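You operate a simulated robot arm through the tools that you are given. There is no shell and no other tool. Be economical: measure what you need, move in short steps, check, and stop when the job is done.

You are at the controls of a simulated two-armed robot. One attempt, no reset.

## Task
Take the beige cloth from the top of the grey counter board and lay it out flat on the top of the wooden counter.

Only the result counts: the job must be done as asked and must still hold three seconds after the hand-in. Knocking over, shifting, dropping, spilling or breaking anything else fails it. Flat cloth is picked up by pressing the open fingertips on it (5 to 10 N) and closing them slowly along it; thin cloth reads only 2 to 8 mm in the jaws.

## Robot
Two 7-joint arms with two-finger grippers on one trunk, on a base that drives. Base frame: it is fixed to the floor where the robot stands at the start and does not move with it; the origin is under the middle of the robot, x ahead of it, y to its left, z up. Readings come in mm, rad, newtons and seconds.
The left shoulder is at the start at [60, 123, 1020], the right one opposite. With the tool pointing down near the work surface each hand reaches from about 340 to 800 mm from the robot's upright axis, wherever it stands, measured 20 degrees to its own side. Places, roughly: top of the wooden counter [700, -1000, 1100]. Payload 1.47 kg a hand.
The TCP of each hand is the grasp point between the finger pads, 16 mm short of the fingertips. In the tool frame z runs along the fingers and y along their closing line. The gripper opens to 87 mm. The gripper's body begins 55 mm behind the TCP.
Orientation is that of the tool frame in the base frame, as [roll, pitch, yaw] about the fixed x, y, z axes, in that order (R = Rz(yaw) Ry(pitch) Rx(roll)). With the fingers straight down and closing along the base's y, the tool's x points along the base's -x, its y along +y and its z along -z.

## Interface
- The arms move only by the tool nudge_tool. It takes "left_deltas", "right_deltas" or both (then of equal length, played together; a hand with none holds still); each is one flat list of numbers, 7 for each row, row after row: the turn, a rotation vector about the tool's x, y, z in rad, then the shift along the tool's x, y, z in mm, then the opening, from 0 (shut) to 1 (fully open). In form: [ax, ay, az, tx, ty, tz, claw, ax, ay, az, tx, ty, tz, claw, ...]. A call has 1 to 20 rows; each row shifts and turns the commanded pose from where the row before left it, along the tool's axes as they then stand. Rows are played at 5 a second. More than 50 mm and 0.15 rad between two rows, or a gripper value outside its range, and nothing of the call is played. Where a pose cannot be reached the arm comes as near as it can. A force on the tool above 40 N (or 10 N above the force at the start of the call, whichever is more), or a blocked arm, ends the call early, and 0.2 s more pass. Each finger travels about 153 mm/s and halts on what it meets, pressing with about 28 N; the grip force reading is that of the motor and also rises with nothing between the fingers. The clock runs only during rows and for 0.2 s after the last one: add rows that do not move to give the fingers time. It gives the time, the measured TCP pose, the force on the tool (base axes), the opening and the grip force at its end, in the units of the frame above (readings bear some noise), with the torque about the TCP (base axes, N m) and any sound that the robot's microphone picked up.
- Cameras (640 x 400 px; columns grow to the right, rows downward): "scene" is now at [108.7, -9.5, 1578]; the picture's right is [-0.11, -0.99, 0.00], its down [-0.68, 0.08, -0.73] and it looks along [0.73, -0.08, -0.68] (base axes); focal length 296 px, centre (320, 200). "left" rides on the left gripper at [73, -12, -90] in its tool frame; the picture's right is [0.16, 0.99, 0.00], its down [-0.72, 0.12, -0.68] and it looks along [-0.67, 0.11, 0.73] (tool axes); focal length 247 px, centre (320, 200). "right" rides on the right gripper at [73, 12, -90] in its tool frame; the picture's right is [-0.16, 0.99, 0.00], its down [-0.72, -0.12, -0.68] and it looks along [-0.67, -0.11, 0.73] (tool axes); focal length 247 px, centre (320, 200). There is no depth. A picture from a camera that has moved, and an enlarged one, comes with that camera's place and axes in the base frame and with its lens. The place of the scene camera against the robot may be out by one fixed shift of up to 25 mm in any direction.
- capture(camera): a new picture of that camera. No time passes.
- raise_lower(by): slides the trunk up (or, below 0, down) by that many mm; the arms and the scene camera ride with it, the base frame stays. It gives what a move gives, with no picture.
- drive_base(legs): drives the robot by 1 to 6 legs, each [ahead, left, turn to the left] in mm, mm and rad, along the robot's own axes; the way and the turn of a leg run together, so that a leg with both is an arc; at most 1500 mm and 3.142 rad a leg. The arms and the cameras ride along, it lands a little off, and it stops where it bumps. It gives what a move gives.
- turn_head(pan, tilt): turns the head with the scene camera to pan (to the left, within 2.094 rad either way) and tilt (down, from -0.506 to 1.204), counted from straight ahead of the robot. It gives what a move gives.
- enlarge(camera, box): a new picture of the part [left, top, right, bottom] of that camera's present view, enlarged. No time passes.
- job_done(): hands the job in; it is judged then, once.

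Go step by step. Nothing tells you exact positions but the pictures and the camera data: compare them with the known pose of the tool, close in by small moves and look again before you grip or let go. The budget is 120 turns and 92 pictures, counting those below and the enlarged ones. Unless the task says otherwise, let go and move clear before handing in, and close with one line.

The tools are called after "Emit:" by a JSON object that holds its "op" and its "data". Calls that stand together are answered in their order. nudge_tool: Moves the arms, as the interface text tells. Its arguments: {"type":"object","properties":{"left_deltas":{"type":"array","items":{"type":"number"}},"right_deltas":{"type":"array","items":{"type":"number"}}},"required":[]} The other tools are called the same way: raise_lower (by) slides the trunk up or down; drive_base (legs) drives the base; turn_head (pan, tilt) turns the head that bears the scene camera; capture (camera) takes a picture; enlarge (camera, box) takes an enlarged picture of a part of a camera's view; job_done () hands the job in.

At the start:

```text
time_s: 0.0
left_ee_pos: [476.8, 213.0, 1255.6]
left_orientation: [3.141, 0.001, -3.141]
left_force: [-0.1, 0.8, 1.1]
left_wrist_torque: [-0.02, 0.01, 0.01]
left_finger_gap: 86.9
left_gripper_force: 0.1
right_ee_pos: [416.9, -204.7, 1263.1]
right_orientation: [-3.141, -0.001, 3.141]
right_force: [0.0, -0.1, 0.1]
right_wrist_torque: [0.02, 0.03, 0.02]
right_finger_gap: 86.9
right_gripper_force: 0.1
trunk travel left (down, up): [-175.0, 55.0]
robot x, y, heading: [-0.6, 0.5, -0.001]
head pan, tilt: [-0.112, 0.749]
```

scene: 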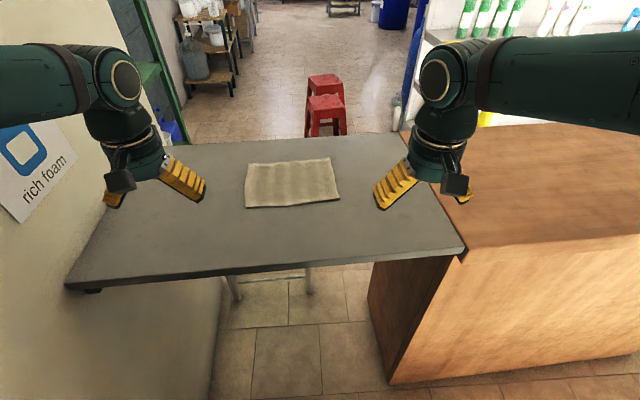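
right: 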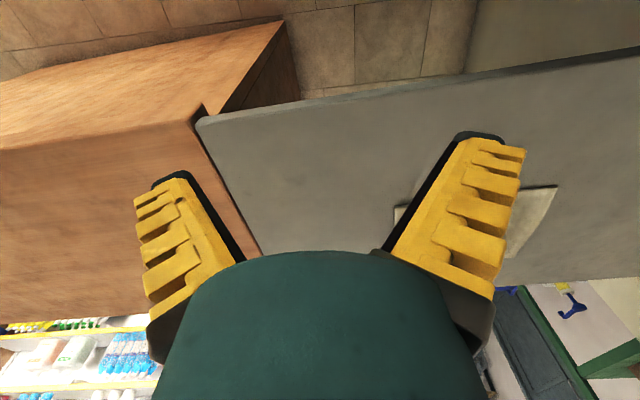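
left: 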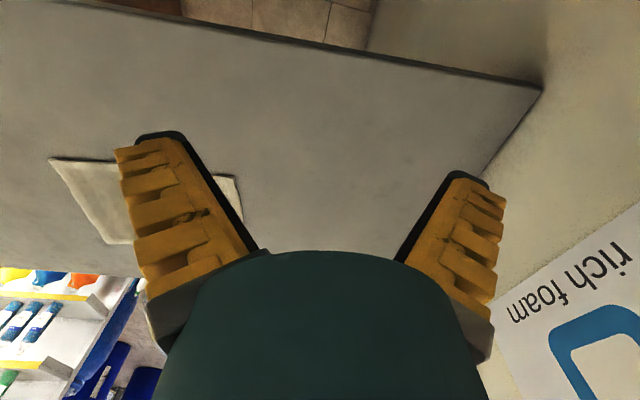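

The cloth lies on the grey board at about x 640–827, y −118–116, z ≈1075, and the wooden counter starts around y −360. I plan to pinch its near edge with both hands, so first I'll bring both hands above the near corners.

Emit:
{"op": "nudge_tool", "data": {"left_deltas": [0, 0, 0, -22.9, -16, 15.6, 0.55, 0, 0, 0, -22.9, -16, 15.6, 0.55, 0, 0, 0, -22.9, -16, 15.6, 0.55, 0, 0, 0, -22.9, -16, 15.6, 0.55, 0, 0, 0, -22.9, -16, 15.6, 0.55, 0, 0, 0, -22.9, -16, 15.6, 0.55, 0, 0, 0, -22.9, -16, 15.6, 0.55, 0, 0, 0, -22.9, -16, 15.6, 0.55, 0, 0, 0, 0, 0, 0, 0.55], "right_deltas": [0, 0, 0, -30.4, 15, 16.6, 0.55, 0, 0, 0, -30.4, 15, 16.6, 0.55, 0, 0, 0, -30.4, 15, 16.6, 0.55, 0, 0, 0, -30.4, 15, 16.6, 0.55, 0, 0, 0, -30.4, 15, 16.6, 0.55, 0, 0, 0, -30.4, 15, 16.6, 0.55, 0, 0, 0, -30.4, 15, 16.6, 0.55, 0, 0, 0, -30.4, 15, 16.6, 0.55, 0, 0, 0, 0, 0, 0, 0.55]}}

Emit:
{"op": "capture", "data": {"camera": "scene"}}

Emit:
{"op": "capture", "data": {"camera": "right"}}

Emit:
{"op": "capture", "data": {"camera": "left"}}

```text
time_s: 2.0
left_ee_pos: [658.3, 84.9, 1132.6]
left_orientation: [-3.141, 0.002, -3.141]
left_force: [-0.2, 0.7, -0.1]
left_wrist_torque: [-0.04, -0.04, -0.03]
left_finger_gap: 53.3
left_gripper_force: 4.1
right_ee_pos: [659.2, -86.1, 1132.4]
right_orientation: [-3.141, 0.003, -3.141]
right_force: [-0.9, 0.5, 0.0]
right_wrist_torque: [0.0, -0.03, 0.02]
right_finger_gap: 53.4
right_gripper_force: 4.5
trunk travel left (down, up): [-175.0, 55.0]
robot x, y, heading: [-1.1, -1.7, 0.003]
head pan, tilt: [-0.112, 0.749]
```

```text
88 pictures are left
camera scene: at [106.6, -9.5, 1578.3], right [-0.11, -0.99, 0.0], down [-0.68, 0.08, -0.73], along [0.73, -0.08, -0.68], focal length 296 px, centre (320, 200)
```

scene: 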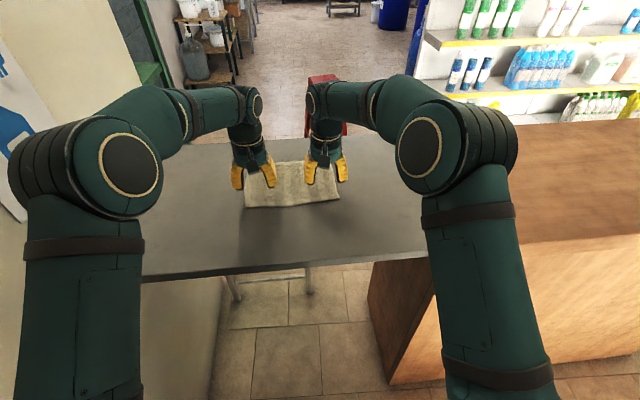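

```text
87 pictures are left
camera right: at [587.4, -75.0, 1221.9], right [0.16, 0.99, 0.0], down [0.72, -0.12, 0.68], along [0.67, -0.11, -0.73], focal length 247 px, centre (320, 200)
```

right: 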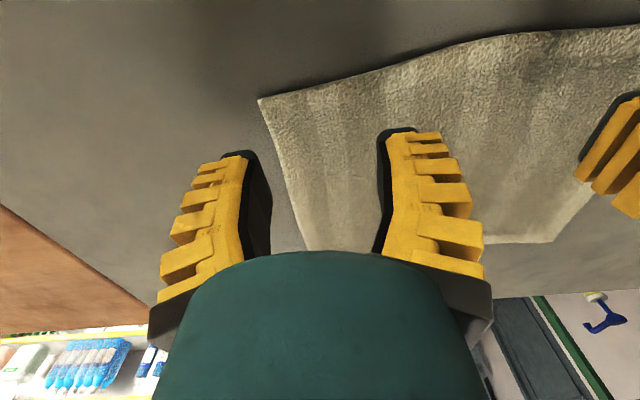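

```text
86 pictures are left
camera left: at [584.0, 72.0, 1221.6], right [-0.16, 0.99, 0.0], down [0.72, 0.12, 0.68], along [0.67, 0.11, -0.73], focal length 247 px, centre (320, 200)
```

left: 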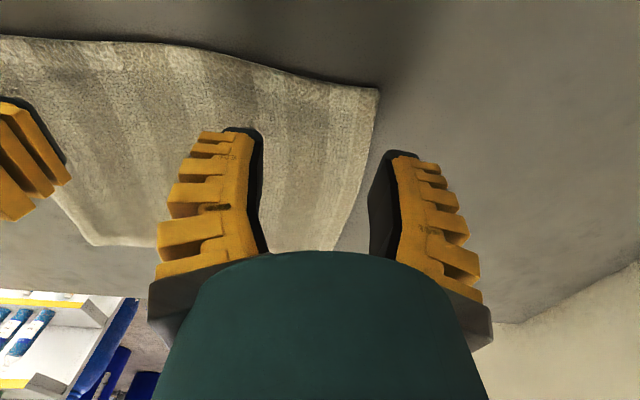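

Cloth edges are at y −119 and 113, with the near edge at x ≈632. I'll shift both hands slightly inward and lower to just above the cloth.

Emit:
{"op": "nudge_tool", "data": {"left_deltas": [0, 0, 0, 2, -8, 10, 0.55, 0, 0, 0, 2, -7, 10, 0.55, 0, 0, 0, 0, 0, 10, 0.55, 0, 0, 0, 0, 0, 4, 0.55, 0, 0, 0, 0, 0, 0, 0.55], "right_deltas": [0, 0, 0, 2, 8, 10, 0.55, 0, 0, 0, 2, 7, 10, 0.55, 0, 0, 0, 0, 0, 10, 0.55, 0, 0, 0, 0, 0, 4, 0.55, 0, 0, 0, 0, 0, 0, 0.55]}}

Emit:
{"op": "capture", "data": {"camera": "right"}}

Emit:
{"op": "capture", "data": {"camera": "left"}}

```text
time_s: 3.2
left_ee_pos: [655.0, 68.2, 1097.1]
left_orientation: [-3.141, 0.001, 3.141]
left_force: [0.1, 0.4, 0.0]
left_wrist_torque: [0.01, 0.02, 0.0]
left_finger_gap: 53.3
left_gripper_force: 4.1
right_ee_pos: [656.2, -70.6, 1095.8]
right_orientation: [-3.141, 0.0, 3.141]
right_force: [-0.4, -0.9, 0.6]
right_wrist_torque: [-0.03, -0.02, 0.02]
right_finger_gap: 53.4
right_gripper_force: 4.3
trunk travel left (down, up): [-175.0, 55.0]
robot x, y, heading: [2.5, -2.3, -0.007]
head pan, tilt: [-0.112, 0.749]
```

```text
85 pictures are left
camera right: at [585.2, -59.0, 1186.2], right [0.16, 0.99, 0.0], down [0.72, -0.12, 0.68], along [0.67, -0.11, -0.73], focal length 247 px, centre (320, 200)
```

right: 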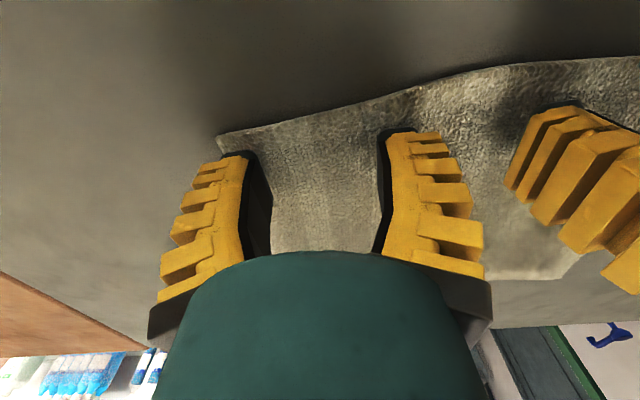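

```text
84 pictures are left
camera left: at [581.8, 57.0, 1185.6], right [-0.16, 0.99, 0.0], down [0.72, 0.12, 0.68], along [0.67, 0.11, -0.73], focal length 247 px, centre (320, 200)
```

left: 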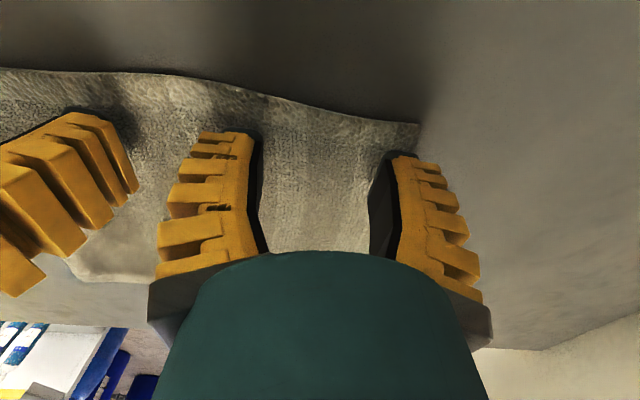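

Both hands sit over the near edge, just inside the corners. I'll lower in small steps until I read contact.

Emit:
{"op": "nudge_tool", "data": {"left_deltas": [0, 0, 0, 0, 0, 2, 0.55, 0, 0, 0, 0, 0, 2, 0.55, 0, 0, 0, 0, 0, 1, 0.55, 0, 0, 0, 0, 0, 0, 0.55], "right_deltas": [0, 0, 0, 0, 0, 2, 0.55, 0, 0, 0, 0, 0, 2, 0.55, 0, 0, 0, 0, 0, 0, 0.55, 0, 0, 0, 0, 0, 0, 0.55]}}

```text
time_s: 4.2
left_ee_pos: [655.3, 69.4, 1091.9]
left_orientation: [3.141, 0.001, -3.141]
left_force: [0.4, -0.9, 0.7]
left_wrist_torque: [-0.02, -0.01, 0.01]
left_finger_gap: 53.3
left_gripper_force: 4.8
right_ee_pos: [656.2, -70.3, 1092.7]
right_orientation: [-3.141, -0.001, 3.14]
right_force: [0.4, 0.9, 0.3]
right_wrist_torque: [0.02, 0.02, 0.0]
right_finger_gap: 53.2
right_gripper_force: 4.3
trunk travel left (down, up): [-175.0, 55.0]
robot x, y, heading: [0.1, -2.2, -0.001]
head pan, tilt: [-0.112, 0.749]
```

Emit:
{"op": "nudge_tool", "data": {"left_deltas": [0, 0, 0, 0, 0, 1.5, 0.55, 0, 0, 0, 0, 0, 1.5, 0.55, 0, 0, 0, 0, 0, 0, 0.55], "right_deltas": [0, 0, 0, 0, 0, 1.5, 0.55, 0, 0, 0, 0, 0, 1.5, 0.55, 0, 0, 0, 0, 0, 0, 0.55]}}

```text
time_s: 5.0
left_ee_pos: [655.3, 68.8, 1089.0]
left_orientation: [-3.141, -0.002, 3.14]
left_force: [0.3, 0.3, 0.3]
left_wrist_torque: [0.04, 0.0, 0.03]
left_finger_gap: 50.0
left_gripper_force: 3.6
right_ee_pos: [656.1, -69.3, 1088.6]
right_orientation: [3.141, 0.0, 3.141]
right_force: [-0.4, -0.4, 0.6]
right_wrist_torque: [-0.04, 0.01, -0.01]
right_finger_gap: 50.0
right_gripper_force: 3.3
trunk travel left (down, up): [-175.0, 55.0]
robot x, y, heading: [1.4, 1.8, 0.003]
head pan, tilt: [-0.112, 0.749]
```

Emit:
{"op": "nudge_tool", "data": {"left_deltas": [0, 0, 0, 0, 0, 1.5, 0.55, 0, 0, 0, 0, 0, 1.5, 0.55, 0, 0, 0, 0, 0, 0, 0.55], "right_deltas": [0, 0, 0, 0, 0, 1.5, 0.55, 0, 0, 0, 0, 0, 1.5, 0.55, 0, 0, 0, 0, 0, 0, 0.55]}}

```text
time_s: 5.8
left_ee_pos: [654.3, 70.9, 1086.6]
left_orientation: [-3.141, 0.001, 3.141]
left_force: [0.9, -0.4, 5.7]
left_wrist_torque: [0.03, 0.02, 0.03]
left_finger_gap: 51.6
left_gripper_force: 3.1
right_ee_pos: [656.8, -69.5, 1087.4]
right_orientation: [3.14, 0.002, 3.141]
right_force: [0.1, -0.6, 2.6]
right_wrist_torque: [0.0, 0.02, -0.03]
right_finger_gap: 50.9
right_gripper_force: 3.4
trunk travel left (down, up): [-175.0, 55.0]
robot x, y, heading: [-0.2, 2.3, 0.006]
head pan, tilt: [-0.112, 0.749]
```

Both hands are touching. I'll press slightly more and close slowly.

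Emit:
{"op": "nudge_tool", "data": {"left_deltas": [0, 0, 0, 0, 0, 0.7, 0.55, 0, 0, 0, 0, 0, 0, 0.5, 0, 0, 0, 0, 0, 0, 0.45, 0, 0, 0, 0, 0, 0, 0.4, 0, 0, 0, 0, 0, 0, 0.35, 0, 0, 0, 0, 0, 0, 0.3, 0, 0, 0, 0, 0, 0, 0.25, 0, 0, 0, 0, 0, 0, 0.2, 0, 0, 0, 0, 0, 0, 0.15, 0, 0, 0, 0, 0, 0, 0.1, 0, 0, 0, 0, 0, 0, 0.05, 0, 0, 0, 0, 0, 0, 0, 0, 0, 0, 0, 0, 0, 0, 0, 0, 0, 0, 0, 0, 0], "right_deltas": [0, 0, 0, 0, 0, 1.5, 0.55, 0, 0, 0, 0, 0, 0, 0.5, 0, 0, 0, 0, 0, 0, 0.45, 0, 0, 0, 0, 0, 0, 0.4, 0, 0, 0, 0, 0, 0, 0.35, 0, 0, 0, 0, 0, 0, 0.3, 0, 0, 0, 0, 0, 0, 0.25, 0, 0, 0, 0, 0, 0, 0.2, 0, 0, 0, 0, 0, 0, 0.15, 0, 0, 0, 0, 0, 0, 0.1, 0, 0, 0, 0, 0, 0, 0.05, 0, 0, 0, 0, 0, 0, 0, 0, 0, 0, 0, 0, 0, 0, 0, 0, 0, 0, 0, 0, 0]}}

Emit:
{"op": "capture", "data": {"camera": "right"}}

Emit:
{"op": "capture", "data": {"camera": "left"}}

```text
time_s: 8.8
left_ee_pos: [654.0, 70.2, 1086.0]
left_orientation: [3.141, 0.001, -3.141]
left_force: [-0.5, -0.9, 11.1]
left_wrist_torque: [-0.01, 0.01, 0.05]
left_finger_gap: 0.0
left_gripper_force: 27.9
right_ee_pos: [655.1, -69.4, 1086.7]
right_orientation: [3.14, 0.004, 3.141]
right_force: [-0.5, 1.0, 10.3]
right_wrist_torque: [0.06, 0.02, -0.01]
right_finger_gap: 0.0
right_gripper_force: 28.0
trunk travel left (down, up): [-175.0, 55.0]
robot x, y, heading: [-3.8, -1.7, 0.0]
head pan, tilt: [-0.112, 0.749]
```

```text
83 pictures are left
camera right: at [583.4, -59.2, 1176.1], right [0.16, 0.99, 0.0], down [0.72, -0.12, 0.68], along [0.67, -0.11, -0.73], focal length 247 px, centre (320, 200)
```

right: 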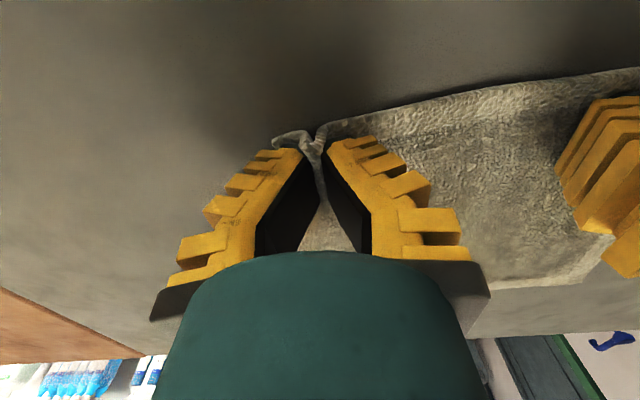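

```text
82 pictures are left
camera left: at [580.5, 57.3, 1174.9], right [-0.16, 0.99, 0.0], down [0.72, 0.12, 0.68], along [0.67, 0.11, -0.73], focal length 247 px, centre (320, 200)
```

left: 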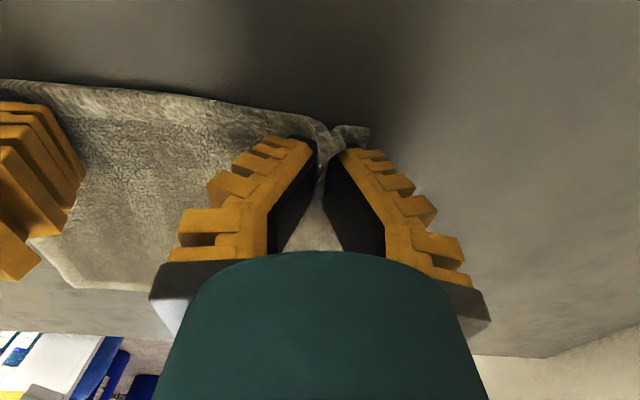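

A fold looks caught at the tips, though the gap reads 0. I'll lift a little and see whether the cloth follows.

Emit:
{"op": "nudge_tool", "data": {"left_deltas": [0, 0, 0, 0, 0, -5, 0, 0, 0, 0, 0, 0, -10, 0, 0, 0, 0, 0, 0, -10, 0, 0, 0, 0, 0, 0, -10, 0, 0, 0, 0, 0, 0, 0, 0], "right_deltas": [0, 0, 0, 0, 0, -5, 0, 0, 0, 0, 0, 0, -10, 0, 0, 0, 0, 0, 0, -10, 0, 0, 0, 0, 0, 0, -10, 0, 0, 0, 0, 0, 0, 0, 0]}}

Emit:
{"op": "capture", "data": {"camera": "right"}}

Emit:
{"op": "capture", "data": {"camera": "left"}}

```text
time_s: 10.0
left_ee_pos: [655.1, 69.5, 1120.9]
left_orientation: [-3.141, -0.001, 3.141]
left_force: [-0.2, 0.6, 0.0]
left_wrist_torque: [0.02, 0.0, 0.01]
left_finger_gap: 0.0
left_gripper_force: 28.2
right_ee_pos: [657.2, -68.9, 1119.5]
right_orientation: [3.141, -0.001, 3.141]
right_force: [-0.6, 0.3, 0.6]
right_wrist_torque: [0.03, 0.03, 0.0]
right_finger_gap: 0.0
right_gripper_force: 28.1
trunk travel left (down, up): [-175.0, 55.0]
robot x, y, heading: [2.2, 1.7, -0.006]
head pan, tilt: [-0.112, 0.749]
```

```text
81 pictures are left
camera right: at [585.0, -59.1, 1209.7], right [0.16, 0.99, 0.0], down [0.72, -0.12, 0.68], along [0.67, -0.11, -0.73], focal length 247 px, centre (320, 200)
```

right: 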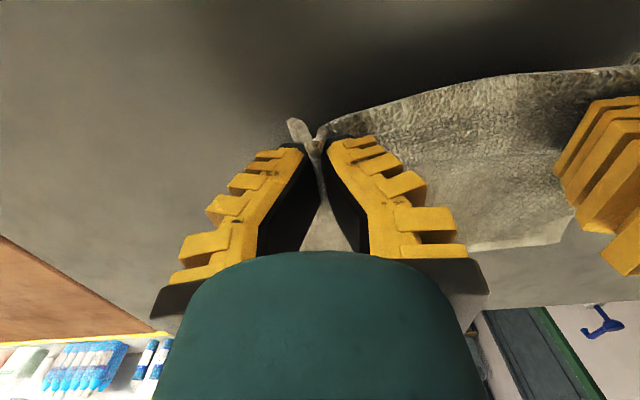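

```text
80 pictures are left
camera left: at [582.1, 56.9, 1208.7], right [-0.16, 0.99, 0.0], down [0.72, 0.12, 0.68], along [0.67, 0.11, -0.73], focal length 247 px, centre (320, 200)
```

left: 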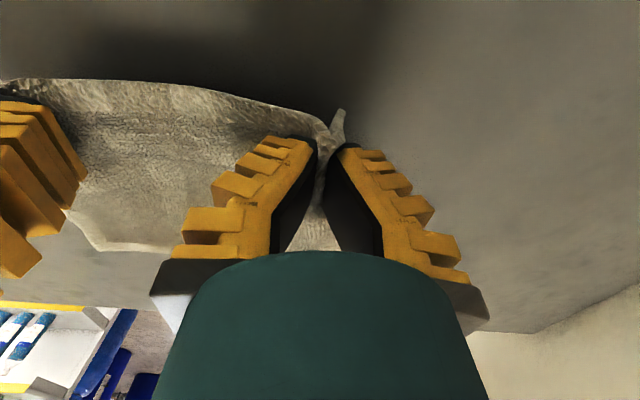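

Both hands hold the edge. I'll lift until the cloth hangs clear of the board.

Emit:
{"op": "nudge_tool", "data": {"left_deltas": [0, 0, 0, 0, 0, -15, 0, 0, 0, 0, 0, 0, -20, 0, 0, 0, 0, 0, 0, -20, 0, 0, 0, 0, 0, 0, -20, 0, 0, 0, 0, 0, 0, -20, 0, 0, 0, 0, 0, 0, -20, 0, 0, 0, 0, 0, 0, -20, 0, 0, 0, 0, 0, 0, 0, 0], "right_deltas": [0, 0, 0, 0, 0, -15, 0, 0, 0, 0, 0, 0, -20, 0, 0, 0, 0, 0, 0, -20, 0, 0, 0, 0, 0, 0, -20, 0, 0, 0, 0, 0, 0, -20, 0, 0, 0, 0, 0, 0, -20, 0, 0, 0, 0, 0, 0, -20, 0, 0, 0, 0, 0, 0, 0, 0]}}

Emit:
{"op": "raise_lower", "data": {"by": 55}}

Emit:
{"op": "capture", "data": {"camera": "scene"}}

Emit:
{"op": "capture", "data": {"camera": "right"}}

```text
time_s: 11.8
left_ee_pos: [656.0, 69.2, 1255.3]
left_orientation: [3.141, 0.0, 3.14]
left_force: [0.0, -1.0, -0.7]
left_wrist_torque: [0.0, -0.01, 0.03]
left_finger_gap: 0.1
left_gripper_force: 27.8
right_ee_pos: [657.4, -70.7, 1256.0]
right_orientation: [-3.141, 0.0, -3.141]
right_force: [0.7, 0.9, -0.2]
right_wrist_torque: [0.03, -0.02, -0.02]
right_finger_gap: 0.0
right_gripper_force: 28.4
trunk travel left (down, up): [-175.0, 55.0]
robot x, y, heading: [2.0, -0.4, -0.001]
head pan, tilt: [-0.112, 0.749]
```

```text
time_s: 12.8
left_ee_pos: [655.9, 69.4, 1309.9]
left_orientation: [-3.141, -0.001, -3.141]
left_force: [-0.1, 0.0, -0.1]
left_wrist_torque: [-0.02, 0.01, 0.04]
left_finger_gap: 0.0
left_gripper_force: 28.2
right_ee_pos: [656.7, -70.3, 1310.7]
right_orientation: [-3.141, -0.002, -3.141]
right_force: [-0.2, 0.1, -0.8]
right_wrist_torque: [0.02, 0.0, -0.02]
right_finger_gap: 0.0
right_gripper_force: 27.9
trunk travel left (down, up): [-230.0, 0.0]
robot x, y, heading: [1.6, -1.7, 0.004]
head pan, tilt: [-0.112, 0.749]
```

```text
79 pictures are left
camera scene: at [109.0, -9.5, 1632.9], right [-0.11, -0.99, 0.0], down [-0.68, 0.08, -0.73], along [0.73, -0.08, -0.68], focal length 296 px, centre (320, 200)
```

scene: 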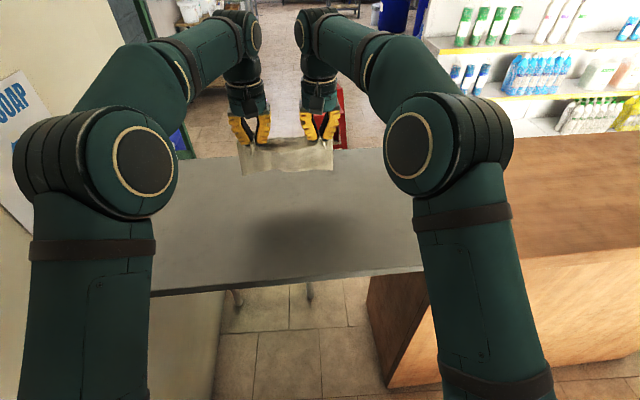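

```text
78 pictures are left
camera right: at [585.2, -59.4, 1399.5], right [0.16, 0.99, 0.0], down [0.72, -0.12, 0.68], along [0.67, -0.11, -0.73], focal length 247 px, centre (320, 200)
```

right: 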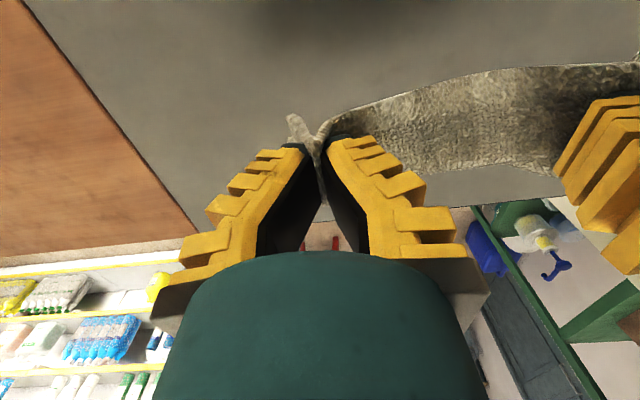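

The cloth hangs clear from both hands. I'll look to the right before driving.

Emit:
{"op": "turn_head", "data": {"pan": -1.1, "tilt": 0.6}}

Emit:
{"op": "capture", "data": {"camera": "scene"}}

```text
time_s: 14.0
left_ee_pos: [656.4, 69.4, 1310.2]
left_orientation: [3.141, -0.001, 3.14]
left_force: [-0.2, 0.1, -0.3]
left_wrist_torque: [-0.01, 0.01, 0.03]
left_finger_gap: 0.0
left_gripper_force: 28.0
right_ee_pos: [657.0, -70.6, 1310.6]
right_orientation: [-3.141, 0.0, -3.142]
right_force: [0.6, 0.5, 0.7]
right_wrist_torque: [-0.01, -0.02, -0.01]
right_finger_gap: 0.0
right_gripper_force: 28.3
trunk travel left (down, up): [-230.0, 0.0]
robot x, y, heading: [2.4, -1.1, 0.003]
head pan, tilt: [-1.1, 0.6]
```

```text
77 pictures are left
camera scene: at [66.5, -79.0, 1645.8], right [-0.89, -0.45, 0.0], down [-0.26, 0.5, -0.83], along [0.38, -0.73, -0.57], focal length 296 px, centre (320, 200)
```

scene: 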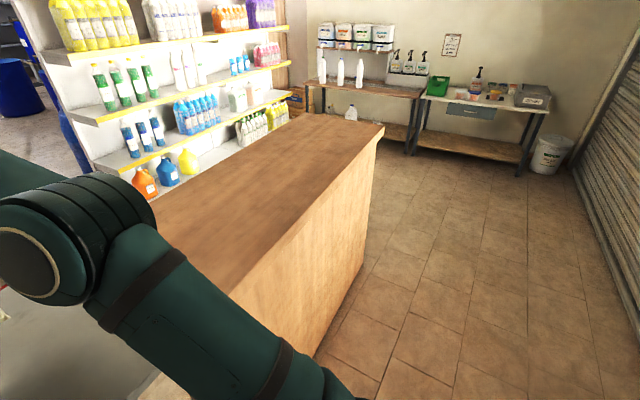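

The way is clear and the counter top is empty. I'll drive 750 mm right.

Emit:
{"op": "drive_base", "data": {"legs": [[0, -400, 0], [0, -350, 0]]}}

Emit:
{"op": "turn_head", "data": {"pan": 0, "tilt": 0.75}}

Emit:
{"op": "capture", "data": {"camera": "scene"}}

Emit:
{"op": "capture", "data": {"camera": "right"}}

```text
time_s: 21.3
left_ee_pos: [655.4, -682.4, 1310.5]
left_orientation: [3.141, 0.001, 3.141]
left_force: [-0.5, 0.5, 0.2]
left_wrist_torque: [-0.04, -0.01, -0.03]
left_finger_gap: 0.0
left_gripper_force: 28.2
right_ee_pos: [656.1, -822.4, 1310.0]
right_orientation: [3.141, -0.002, 3.141]
right_force: [0.0, -0.1, -0.4]
right_wrist_torque: [0.01, 0.01, -0.01]
right_finger_gap: 0.0
right_gripper_force: 27.9
trunk travel left (down, up): [-230.0, 0.0]
robot x, y, heading: [-1.0, -751.9, -0.0]
head pan, tilt: [-1.1, 0.6]
```

```text
time_s: 22.6
left_ee_pos: [655.2, -683.4, 1309.4]
left_orientation: [-3.141, 0.001, 3.138]
left_force: [0.2, -0.1, 0.2]
left_wrist_torque: [-0.02, 0.0, 0.01]
left_finger_gap: 0.1
left_gripper_force: 28.2
right_ee_pos: [655.8, -822.3, 1311.4]
right_orientation: [-3.142, -0.002, -3.141]
right_force: [-0.9, -1.3, 0.1]
right_wrist_torque: [0.0, -0.04, 0.0]
right_finger_gap: 0.0
right_gripper_force: 27.7
trunk travel left (down, up): [-230.0, 0.0]
robot x, y, heading: [-0.6, -751.7, -0.002]
head pan, tilt: [0.0, 0.75]
```

```text
76 pictures are left
camera scene: at [108.7, -751.4, 1632.9], right [0.0, -1.0, 0.0], down [-0.68, 0.0, -0.73], along [0.73, 0.0, -0.68], focal length 296 px, centre (320, 200)
```

scene: 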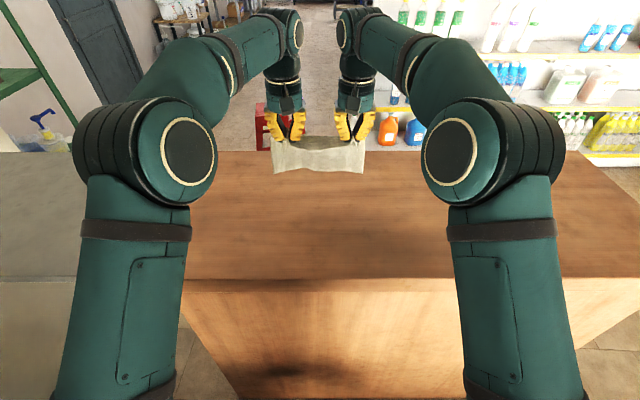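

```text
75 pictures are left
camera right: at [584.3, -811.5, 1399.9], right [0.16, 0.99, 0.0], down [0.72, -0.12, 0.68], along [0.67, -0.11, -0.73], focal length 247 px, centre (320, 200)
```

right: 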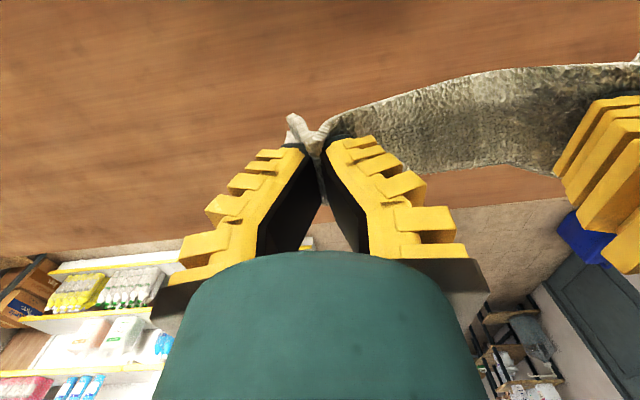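

I'm over the wooden counter with its front edge at x ≈447 and back at x ≈927. I'll move the cloth forward, then lower while drawing back so it lays out away from me.

Emit:
{"op": "nudge_tool", "data": {"left_deltas": [0, 0, 0, -16, 0, 0, 0, 0, 0, 0, -16, 0, 0, 0, 0, 0, 0, -16, 0, 0, 0, 0, 0, 0, -16, 0, 0, 0, 0, 0, 0, 0, 0, 10, 0, 0, 0, 0, 0, 0, 10, 0, 0, 0, 0, 0, 0, 7, 0, 0, 0, 0, 0, 0, 0, 0], "right_deltas": [0, 0, 0, -16, 0, 0, 0, 0, 0, 0, -16, 0, 0, 0, 0, 0, 0, -16, 0, 0, 0, 0, 0, 0, -16, 0, 0, 0, 0, 0, 0, 0, 0, 10, 0, 0, 0, 0, 0, 0, 10, 0, 0, 0, 0, 0, 0, 7, 0, 0, 0, 0, 0, 0, 0, 0]}}

Emit:
{"op": "capture", "data": {"camera": "scene"}}

Emit:
{"op": "capture", "data": {"camera": "left"}}

```text
time_s: 24.4
left_ee_pos: [699.9, -681.5, 1278.3]
left_orientation: [3.141, 0.0, 3.14]
left_force: [-0.3, -2.2, -0.7]
left_wrist_torque: [-0.02, 0.0, 0.01]
left_finger_gap: 0.0
left_gripper_force: 28.0
left hand out of reach, approached as far as the arm can: row 3, 4
right_ee_pos: [700.3, -827.9, 1279.6]
right_orientation: [-3.142, 0.0, -3.142]
right_force: [0.0, 1.6, -0.1]
right_wrist_torque: [0.07, 0.0, 0.0]
right_finger_gap: 0.0
right_gripper_force: 27.9
right hand out of reach, approached as far as the arm can: row 3, 4
trunk travel left (down, up): [-230.0, 0.0]
robot x, y, heading: [-3.6, -753.7, -0.001]
head pan, tilt: [0.0, 0.75]
```

```text
74 pictures are left
camera scene: at [108.8, -751.3, 1632.9], right [0.0, -1.0, 0.0], down [-0.68, 0.0, -0.73], along [0.73, 0.0, -0.68], focal length 296 px, centre (320, 200)
```

scene: 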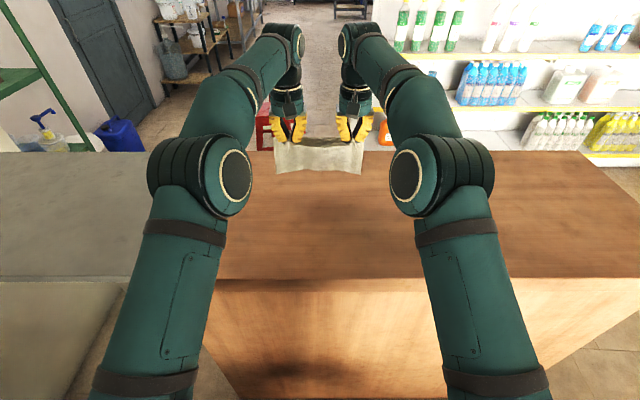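

```text
73 pictures are left
camera left: at [626.6, -694.3, 1367.0], right [-0.16, 0.99, 0.0], down [0.72, 0.11, 0.68], along [0.67, 0.11, -0.73], focal length 247 px, centre (320, 200)
```

left: 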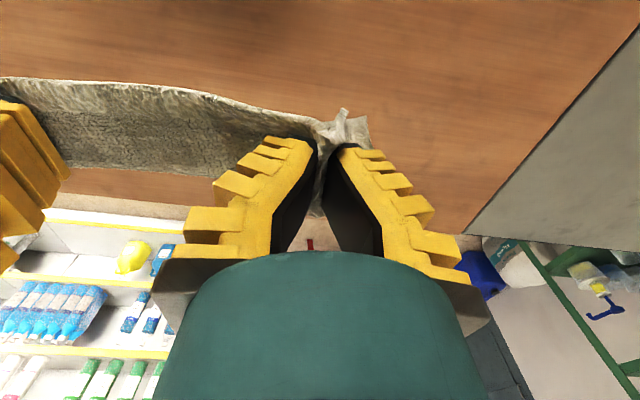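

The cloth is hanging at x 700. Now I'll lower and draw back through the first part.

Emit:
{"op": "nudge_tool", "data": {"left_deltas": [0, 0, 0, 0, 0, 8, 0, 0, 0, 0, 2, 0, 8, 0, 0, 0, 0, 4, 0, 8, 0, 0, 0, 0, 12, 0, 4, 0, 0, 0, 0, 12, 0, 4, 0, 0, 0, 0, 12, 0, 4, 0, 0, 0, 0, 12, 0, 4, 0, 0, 0, 0, 12, 0, 5, 0, 0, 0, 0, 12, 0, 6, 0, 0, 0, 0, 12, 0, 8, 0, 0, 0, 0, 0, 0, 0, 0], "right_deltas": [0, 0, 0, 0, 0, 8, 0, 0, 0, 0, 2, 0, 8, 0, 0, 0, 0, 4, 0, 8, 0, 0, 0, 0, 12, 0, 4, 0, 0, 0, 0, 12, 0, 4, 0, 0, 0, 0, 12, 0, 4, 0, 0, 0, 0, 12, 0, 4, 0, 0, 0, 0, 12, 0, 5, 0, 0, 0, 0, 12, 0, 6, 0, 0, 0, 0, 12, 0, 8, 0, 0, 0, 0, 0, 0, 0, 0]}}

Emit:
{"op": "capture", "data": {"camera": "scene"}}

Emit:
{"op": "capture", "data": {"camera": "left"}}

```text
time_s: 26.9
left_ee_pos: [611.4, -683.0, 1219.2]
left_orientation: [-3.142, 0.0, 3.14]
left_force: [-1.7, -2.2, -0.6]
left_wrist_torque: [-0.04, -0.02, 0.0]
left_finger_gap: 0.0
left_gripper_force: 28.0
right_ee_pos: [611.9, -828.1, 1220.1]
right_orientation: [-3.141, 0.0, 3.14]
right_force: [0.3, 1.7, 0.3]
right_wrist_torque: [0.04, 0.01, 0.02]
right_finger_gap: 0.3
right_gripper_force: 27.8
trunk travel left (down, up): [-230.0, 0.0]
robot x, y, heading: [-1.1, -751.8, -0.002]
head pan, tilt: [0.0, 0.75]
```

```text
72 pictures are left
camera scene: at [109.2, -751.4, 1632.9], right [0.0, -1.0, 0.0], down [-0.68, 0.0, -0.73], along [0.73, 0.0, -0.68], focal length 296 px, centre (320, 200)
```

scene: 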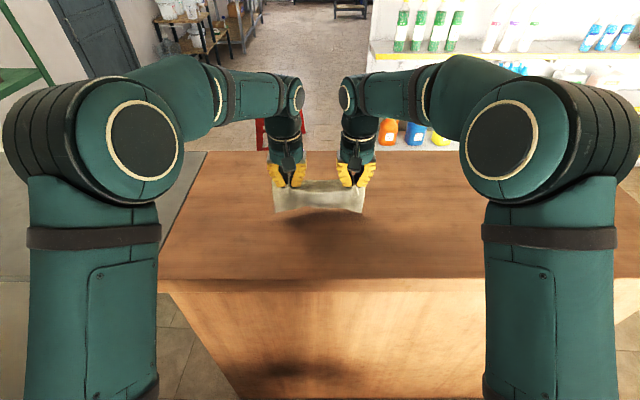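

```text
71 pictures are left
camera left: at [537.3, -694.5, 1307.5], right [-0.16, 0.99, 0.0], down [0.72, 0.11, 0.68], along [0.67, 0.11, -0.73], focal length 247 px, centre (320, 200)
```

left: 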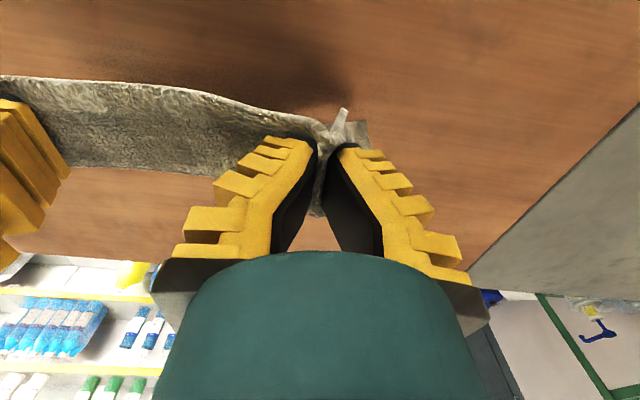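

I can't tell whether the bottom edge touches yet, so I'll enlarge.

Emit:
{"op": "enlarge", "data": {"camera": "scene", "box": [240, 140, 400, 240]}}

```text
4.00 times, centred on (320, 190) of scene
camera zoom: at [109.2, -751.4, 1632.9], right [0.0, -1.0, 0.0], down [-0.68, 0.0, -0.73], along [0.73, 0.0, -0.68], focal length 1185 px, centre (320, 240)
```

zoom: 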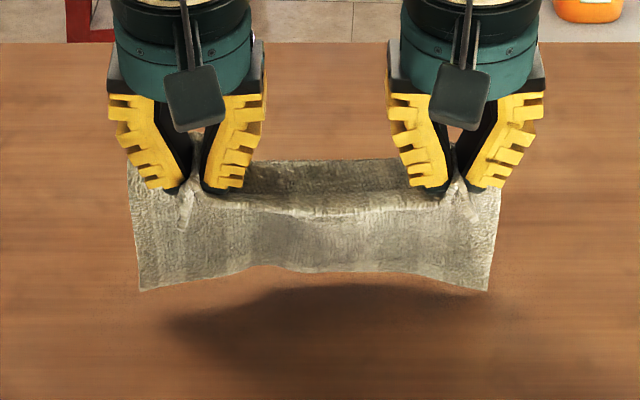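

The corners of the hanging edge seem about at the counter, trailing ahead of the hands. I'll continue drawing back and down and check again.

Emit:
{"op": "nudge_tool", "data": {"left_deltas": [0, 0, 0, 10, 0, 10, 0, 0, 0, 0, 10, 0, 12, 0, 0, 0, 0, 8, 0, 14, 0, 0, 0, 0, 8, 0, 14, 0, 0, 0, 0, 0, 0, 0, 0], "right_deltas": [0, 0, 0, 10, 0, 10, 0, 0, 0, 0, 10, 0, 12, 0, 0, 0, 0, 8, 0, 14, 0, 0, 0, 0, 8, 0, 14, 0, 0, 0, 0, 0, 0, 0, 0]}}

Emit:
{"op": "enlarge", "data": {"camera": "scene", "box": [240, 140, 400, 240]}}

Emit:
{"op": "capture", "data": {"camera": "left"}}

```text
time_s: 28.1
left_ee_pos: [574.3, -682.4, 1170.8]
left_orientation: [3.141, 0.001, 3.14]
left_force: [0.3, -3.1, 0.1]
left_wrist_torque: [-0.02, -0.01, 0.03]
left_finger_gap: 0.1
left_gripper_force: 28.1
right_ee_pos: [575.6, -827.7, 1170.6]
right_orientation: [3.141, 0.001, 3.14]
right_force: [0.2, 1.1, 0.0]
right_wrist_torque: [0.05, 0.03, 0.0]
right_finger_gap: 0.3
right_gripper_force: 27.9
trunk travel left (down, up): [-230.0, 0.0]
robot x, y, heading: [-4.1, -752.2, 0.002]
head pan, tilt: [0.0, 0.75]
```

```text
4.00 times, centred on (320, 190) of scene
camera zoom: at [108.8, -751.4, 1632.9], right [0.0, -1.0, 0.0], down [-0.68, 0.0, -0.73], along [0.73, 0.0, -0.68], focal length 1185 px, centre (320, 240)
```

zoom: 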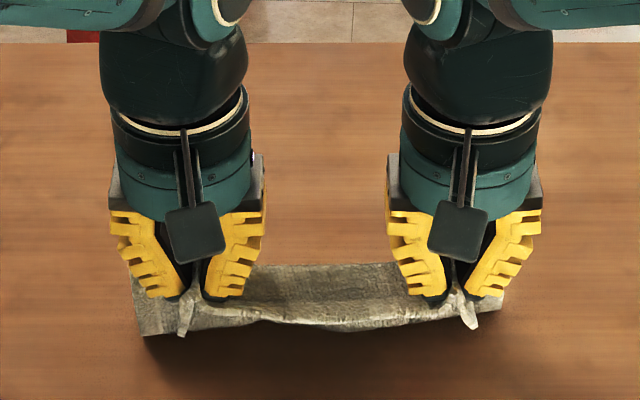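

```text
68 pictures are left
camera left: at [500.7, -693.9, 1258.6], right [-0.16, 0.99, 0.0], down [0.72, 0.11, 0.68], along [0.67, 0.11, -0.73], focal length 247 px, centre (320, 200)
```

left: 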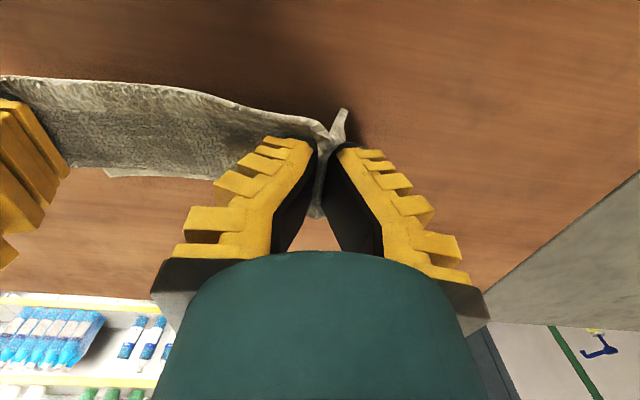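

The far edge now lies on the counter at about x 675 and the hands are at x 575. I'll continue down and back.

Emit:
{"op": "nudge_tool", "data": {"left_deltas": [0, 0, 0, 8, 0, 11, 0, 0, 0, 0, 8, 0, 11, 0, 0, 0, 0, 8, 0, 11, 0, 0, 0, 0, 8, 0, 11, 0, 0, 0, 0, 8, 0, 11, 0, 0, 0, 0, 8, 0, 11, 0, 0, 0, 0, 0, 0, 0, 0], "right_deltas": [0, 0, 0, 8, 0, 11, 0, 0, 0, 0, 8, 0, 11, 0, 0, 0, 0, 8, 0, 11, 0, 0, 0, 0, 8, 0, 11, 0, 0, 0, 0, 8, 0, 11, 0, 0, 0, 0, 8, 0, 11, 0, 0, 0, 0, 0, 0, 0, 0]}}

Emit:
{"op": "enlarge", "data": {"camera": "scene", "box": [240, 160, 400, 260]}}

Emit:
{"op": "capture", "data": {"camera": "left"}}

Emit:
{"op": "capture", "data": {"camera": "right"}}

```text
time_s: 29.6
left_ee_pos: [526.5, -681.1, 1104.2]
left_orientation: [-3.14, 0.0, 3.14]
left_force: [0.8, -1.1, -0.3]
left_wrist_torque: [-0.06, 0.07, 0.04]
left_finger_gap: 0.1
left_gripper_force: 28.2
right_ee_pos: [527.2, -827.0, 1103.5]
right_orientation: [3.141, -0.001, 3.139]
right_force: [0.3, 2.2, -0.5]
right_wrist_torque: [0.02, -0.01, -0.01]
right_finger_gap: 0.0
right_gripper_force: 28.0
trunk travel left (down, up): [-230.0, 0.0]
robot x, y, heading: [-4.0, -749.8, -0.001]
head pan, tilt: [0.0, 0.75]
```

```text
4.00 times, centred on (320, 210) of scene
camera zoom: at [108.7, -751.4, 1632.9], right [0.0, -1.0, 0.0], down [-0.68, 0.0, -0.73], along [0.73, 0.0, -0.68], focal length 1185 px, centre (320, 160)
```

zoom: 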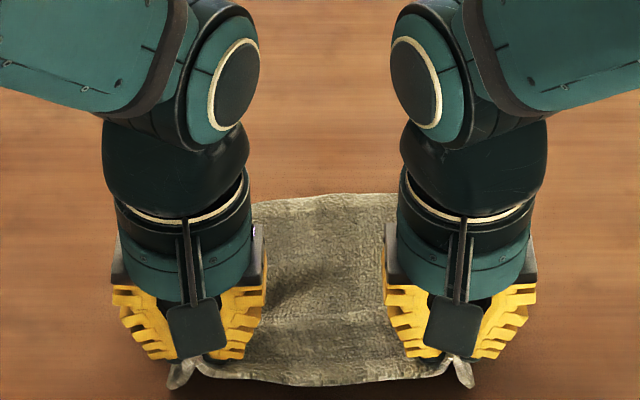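

```text
66 pictures are left
camera left: at [452.1, -693.6, 1192.3], right [-0.16, 0.99, 0.0], down [0.72, 0.11, 0.68], along [0.67, 0.11, -0.73], focal length 247 px, centre (320, 200)
```

left: 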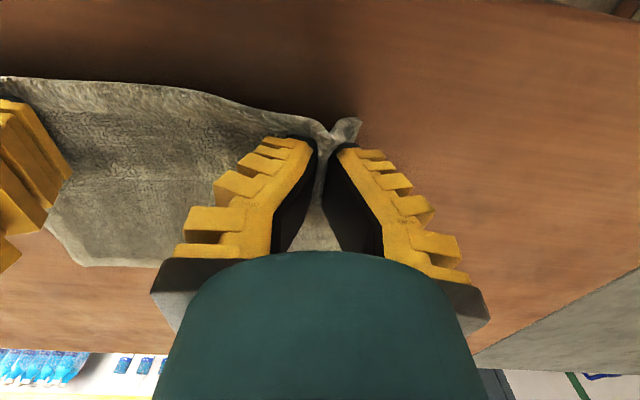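

```text
65 pictures are left
camera right: at [454.9, -816.3, 1193.1], right [0.16, 0.99, 0.0], down [0.72, -0.12, 0.68], along [0.67, -0.11, -0.73], focal length 247 px, centre (320, 200)
```

right: 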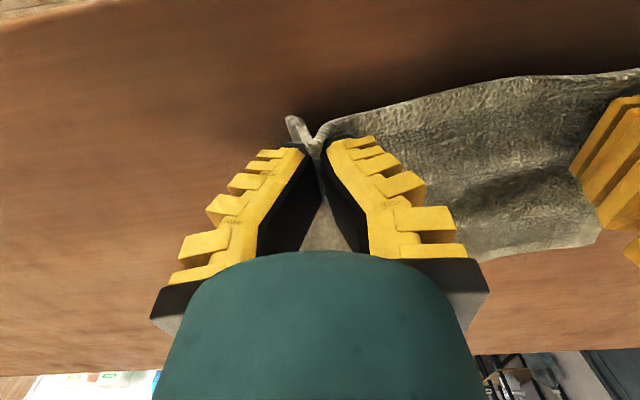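

The cloth is laid out ahead of the hands. I'll lower to contact, pulling back slightly to take out slack.

Emit:
{"op": "nudge_tool", "data": {"left_deltas": [0, 0, 0, 4, 0, 5, 0, 0, 0, 0, 4, 0, 5, 0, 0, 0, 0, 4, 0, 3, 0, 0, 0, 0, 0, 0, 2, 0, 0, 0, 0, 0, 0, 0, 0], "right_deltas": [0, 0, 0, 4, 0, 5, 0, 0, 0, 0, 4, 0, 5, 0, 0, 0, 0, 4, 0, 3, 0, 0, 0, 0, 0, 0, 2, 0, 0, 0, 0, 0, 0, 0, 0]}}

Emit:
{"op": "capture", "data": {"camera": "left"}}

```text
time_s: 30.9
left_ee_pos: [515.1, -681.8, 1088.0]
left_orientation: [3.139, 0.001, 3.14]
left_force: [0.3, -2.3, 4.0]
left_wrist_torque: [-0.02, -0.03, -0.01]
left_finger_gap: 0.0
left_gripper_force: 27.9
right_ee_pos: [513.8, -827.9, 1089.3]
right_orientation: [3.142, 0.0, -3.141]
right_force: [0.4, 1.9, 3.3]
right_wrist_torque: [0.04, -0.01, -0.05]
right_finger_gap: 0.0
right_gripper_force: 28.3
trunk travel left (down, up): [-230.0, 0.0]
robot x, y, heading: [1.1, -748.0, -0.004]
head pan, tilt: [0.0, 0.75]
```

```text
64 pictures are left
camera left: at [440.4, -693.5, 1177.4], right [-0.16, 0.99, 0.0], down [0.72, 0.11, 0.68], along [0.67, 0.11, -0.73], focal length 247 px, centre (320, 200)
```

left: 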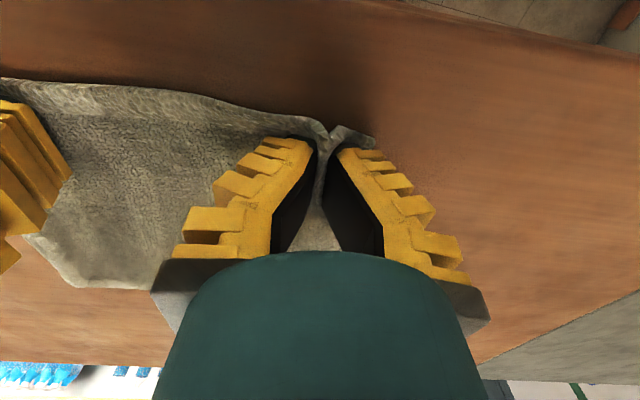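

Tips are in light contact. I'll open slowly under light pressure so the pinched folds spread back out.

Emit:
{"op": "nudge_tool", "data": {"left_deltas": [0, 0, 0, 0, 0, 0.5, 0.05, 0, 0, 0, 0, 0, 0, 0.1, 0, 0, 0, 0, 0, 0, 0.15, 0, 0, 0, 0, 0, 0, 0.2, 0, 0, 0, 0, 0, 0, 0.25, 0, 0, 0, 0, 0, 0, 0.3, 0, 0, 0, 0, 0, 0, 0.35, 0, 0, 0, 0, 0, 0, 0.4, 0, 0, 0, 0, 0, 0, 0.45, 0, 0, 0, 0, 0, 0, 0.5, 0, 0, 0, 0, 0, 0, 0.5], "right_deltas": [0, 0, 0, 0, 0, 0.5, 0.05, 0, 0, 0, 0, 0, 0, 0.1, 0, 0, 0, 0, 0, 0, 0.15, 0, 0, 0, 0, 0, 0, 0.2, 0, 0, 0, 0, 0, 0, 0.25, 0, 0, 0, 0, 0, 0, 0.3, 0, 0, 0, 0, 0, 0, 0.35, 0, 0, 0, 0, 0, 0, 0.4, 0, 0, 0, 0, 0, 0, 0.45, 0, 0, 0, 0, 0, 0, 0.5, 0, 0, 0, 0, 0, 0, 0.5]}}

Emit:
{"op": "capture", "data": {"camera": "left"}}

Emit:
{"op": "capture", "data": {"camera": "right"}}

```text
time_s: 33.2
left_ee_pos: [514.6, -681.2, 1088.4]
left_orientation: [-3.141, 0.0, 3.14]
left_force: [0.1, 0.1, 10.0]
left_wrist_torque: [0.01, 0.02, -0.02]
left_finger_gap: 44.7
left_gripper_force: 7.5
right_ee_pos: [514.8, -828.2, 1088.0]
right_orientation: [3.141, -0.001, 3.139]
right_force: [-0.3, -0.2, 2.4]
right_wrist_torque: [0.04, -0.03, 0.0]
right_finger_gap: 49.0
right_gripper_force: 4.1
trunk travel left (down, up): [-230.0, 0.0]
robot x, y, heading: [2.9, -751.0, -0.001]
head pan, tilt: [0.0, 0.75]
```

```text
63 pictures are left
camera left: at [440.1, -693.9, 1176.9], right [-0.16, 0.99, 0.0], down [0.72, 0.11, 0.68], along [0.67, 0.11, -0.73], focal length 247 px, centre (320, 200)
```

left: 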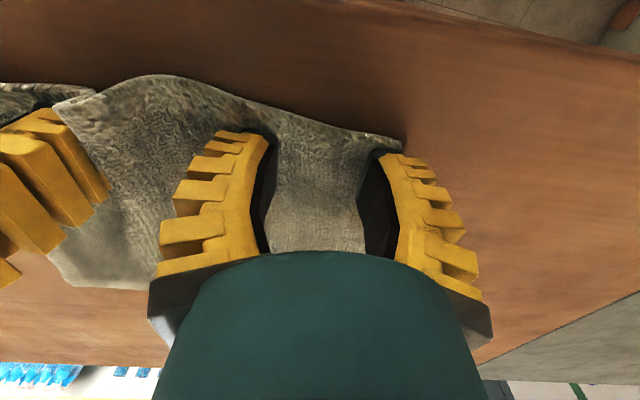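

```text
62 pictures are left
camera right: at [442.9, -816.6, 1178.2], right [0.16, 0.99, 0.0], down [0.72, -0.12, 0.68], along [0.67, -0.11, -0.73], focal length 247 px, centre (320, 200)
```

right: 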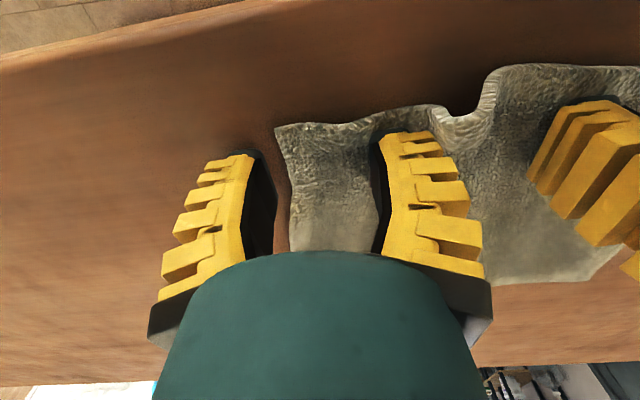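

Opening pushed some slack into the middle of the near edge. I'll press and drag both hands outward to stretch the near edge back to full width.

Emit:
{"op": "nudge_tool", "data": {"left_deltas": [0, 0, 0, 0, 0, 0, 0.5, 0, 0, 0, 0, 3, 0, 0.5, 0, 0, 0, 0, 3, 0, 0.5, 0, 0, 0, 0, 3, 0, 0.5, 0, 0, 0, 0, 3, 0, 0.5, 0, 0, 0, 0, 3, 0, 0.5, 0, 0, 0, 0, 3, 0, 0.5, 0, 0, 0, 0, 0, 0, 0.5], "right_deltas": [0, 0, 0, 0, 0, 1, 0.5, 0, 0, 0, 0, -3, 0, 0.5, 0, 0, 0, 0, -3, 0, 0.5, 0, 0, 0, 0, -3, 0, 0.5, 0, 0, 0, 0, -3, 0, 0.5, 0, 0, 0, 0, -3, 0, 0.5, 0, 0, 0, 0, -3, 0, 0.5, 0, 0, 0, 0, 0, 0, 0.5]}}

Emit:
{"op": "capture", "data": {"camera": "left"}}

Emit:
{"op": "capture", "data": {"camera": "right"}}

```text
time_s: 35.0
left_ee_pos: [513.9, -663.6, 1088.0]
left_orientation: [-3.141, 0.001, 3.14]
left_force: [-0.5, -0.6, 8.0]
left_wrist_torque: [-0.01, -0.01, -0.02]
left_finger_gap: 45.0
left_gripper_force: 7.7
right_ee_pos: [514.7, -845.6, 1087.8]
right_orientation: [3.141, 0.0, 3.141]
right_force: [-0.7, 1.7, 6.2]
right_wrist_torque: [0.24, -0.01, 0.0]
right_finger_gap: 51.6
right_gripper_force: 6.1
trunk travel left (down, up): [-230.0, 0.0]
robot x, y, heading: [1.0, -750.1, -0.001]
head pan, tilt: [0.0, 0.75]
```

```text
61 pictures are left
camera left: at [440.1, -675.5, 1177.0], right [-0.16, 0.99, 0.0], down [0.72, 0.11, 0.68], along [0.67, 0.11, -0.73], focal length 247 px, centre (320, 200)
```

left: 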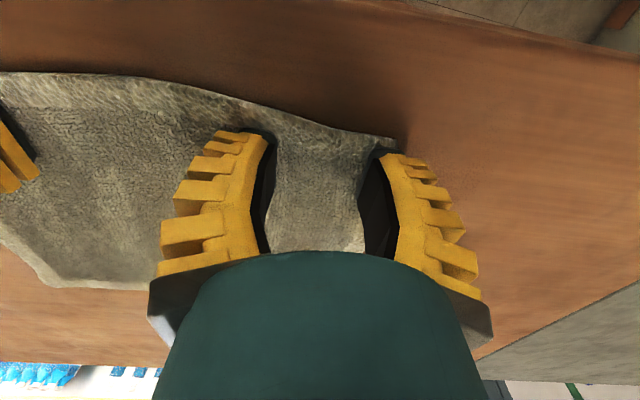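

```text
60 pictures are left
camera right: at [442.3, -834.8, 1177.3], right [0.16, 0.99, 0.0], down [0.72, -0.12, 0.68], along [0.67, -0.11, -0.73], focal length 247 px, centre (320, 200)
```

right: 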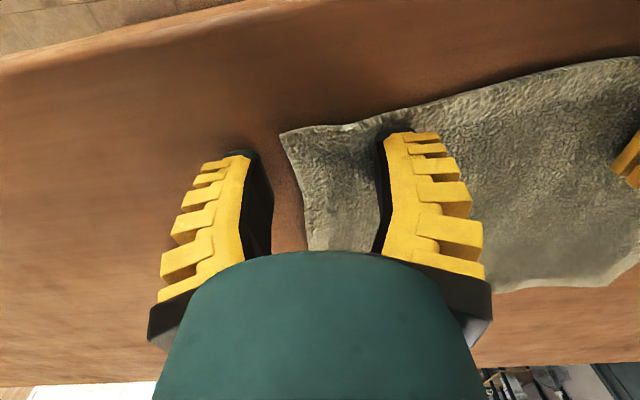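

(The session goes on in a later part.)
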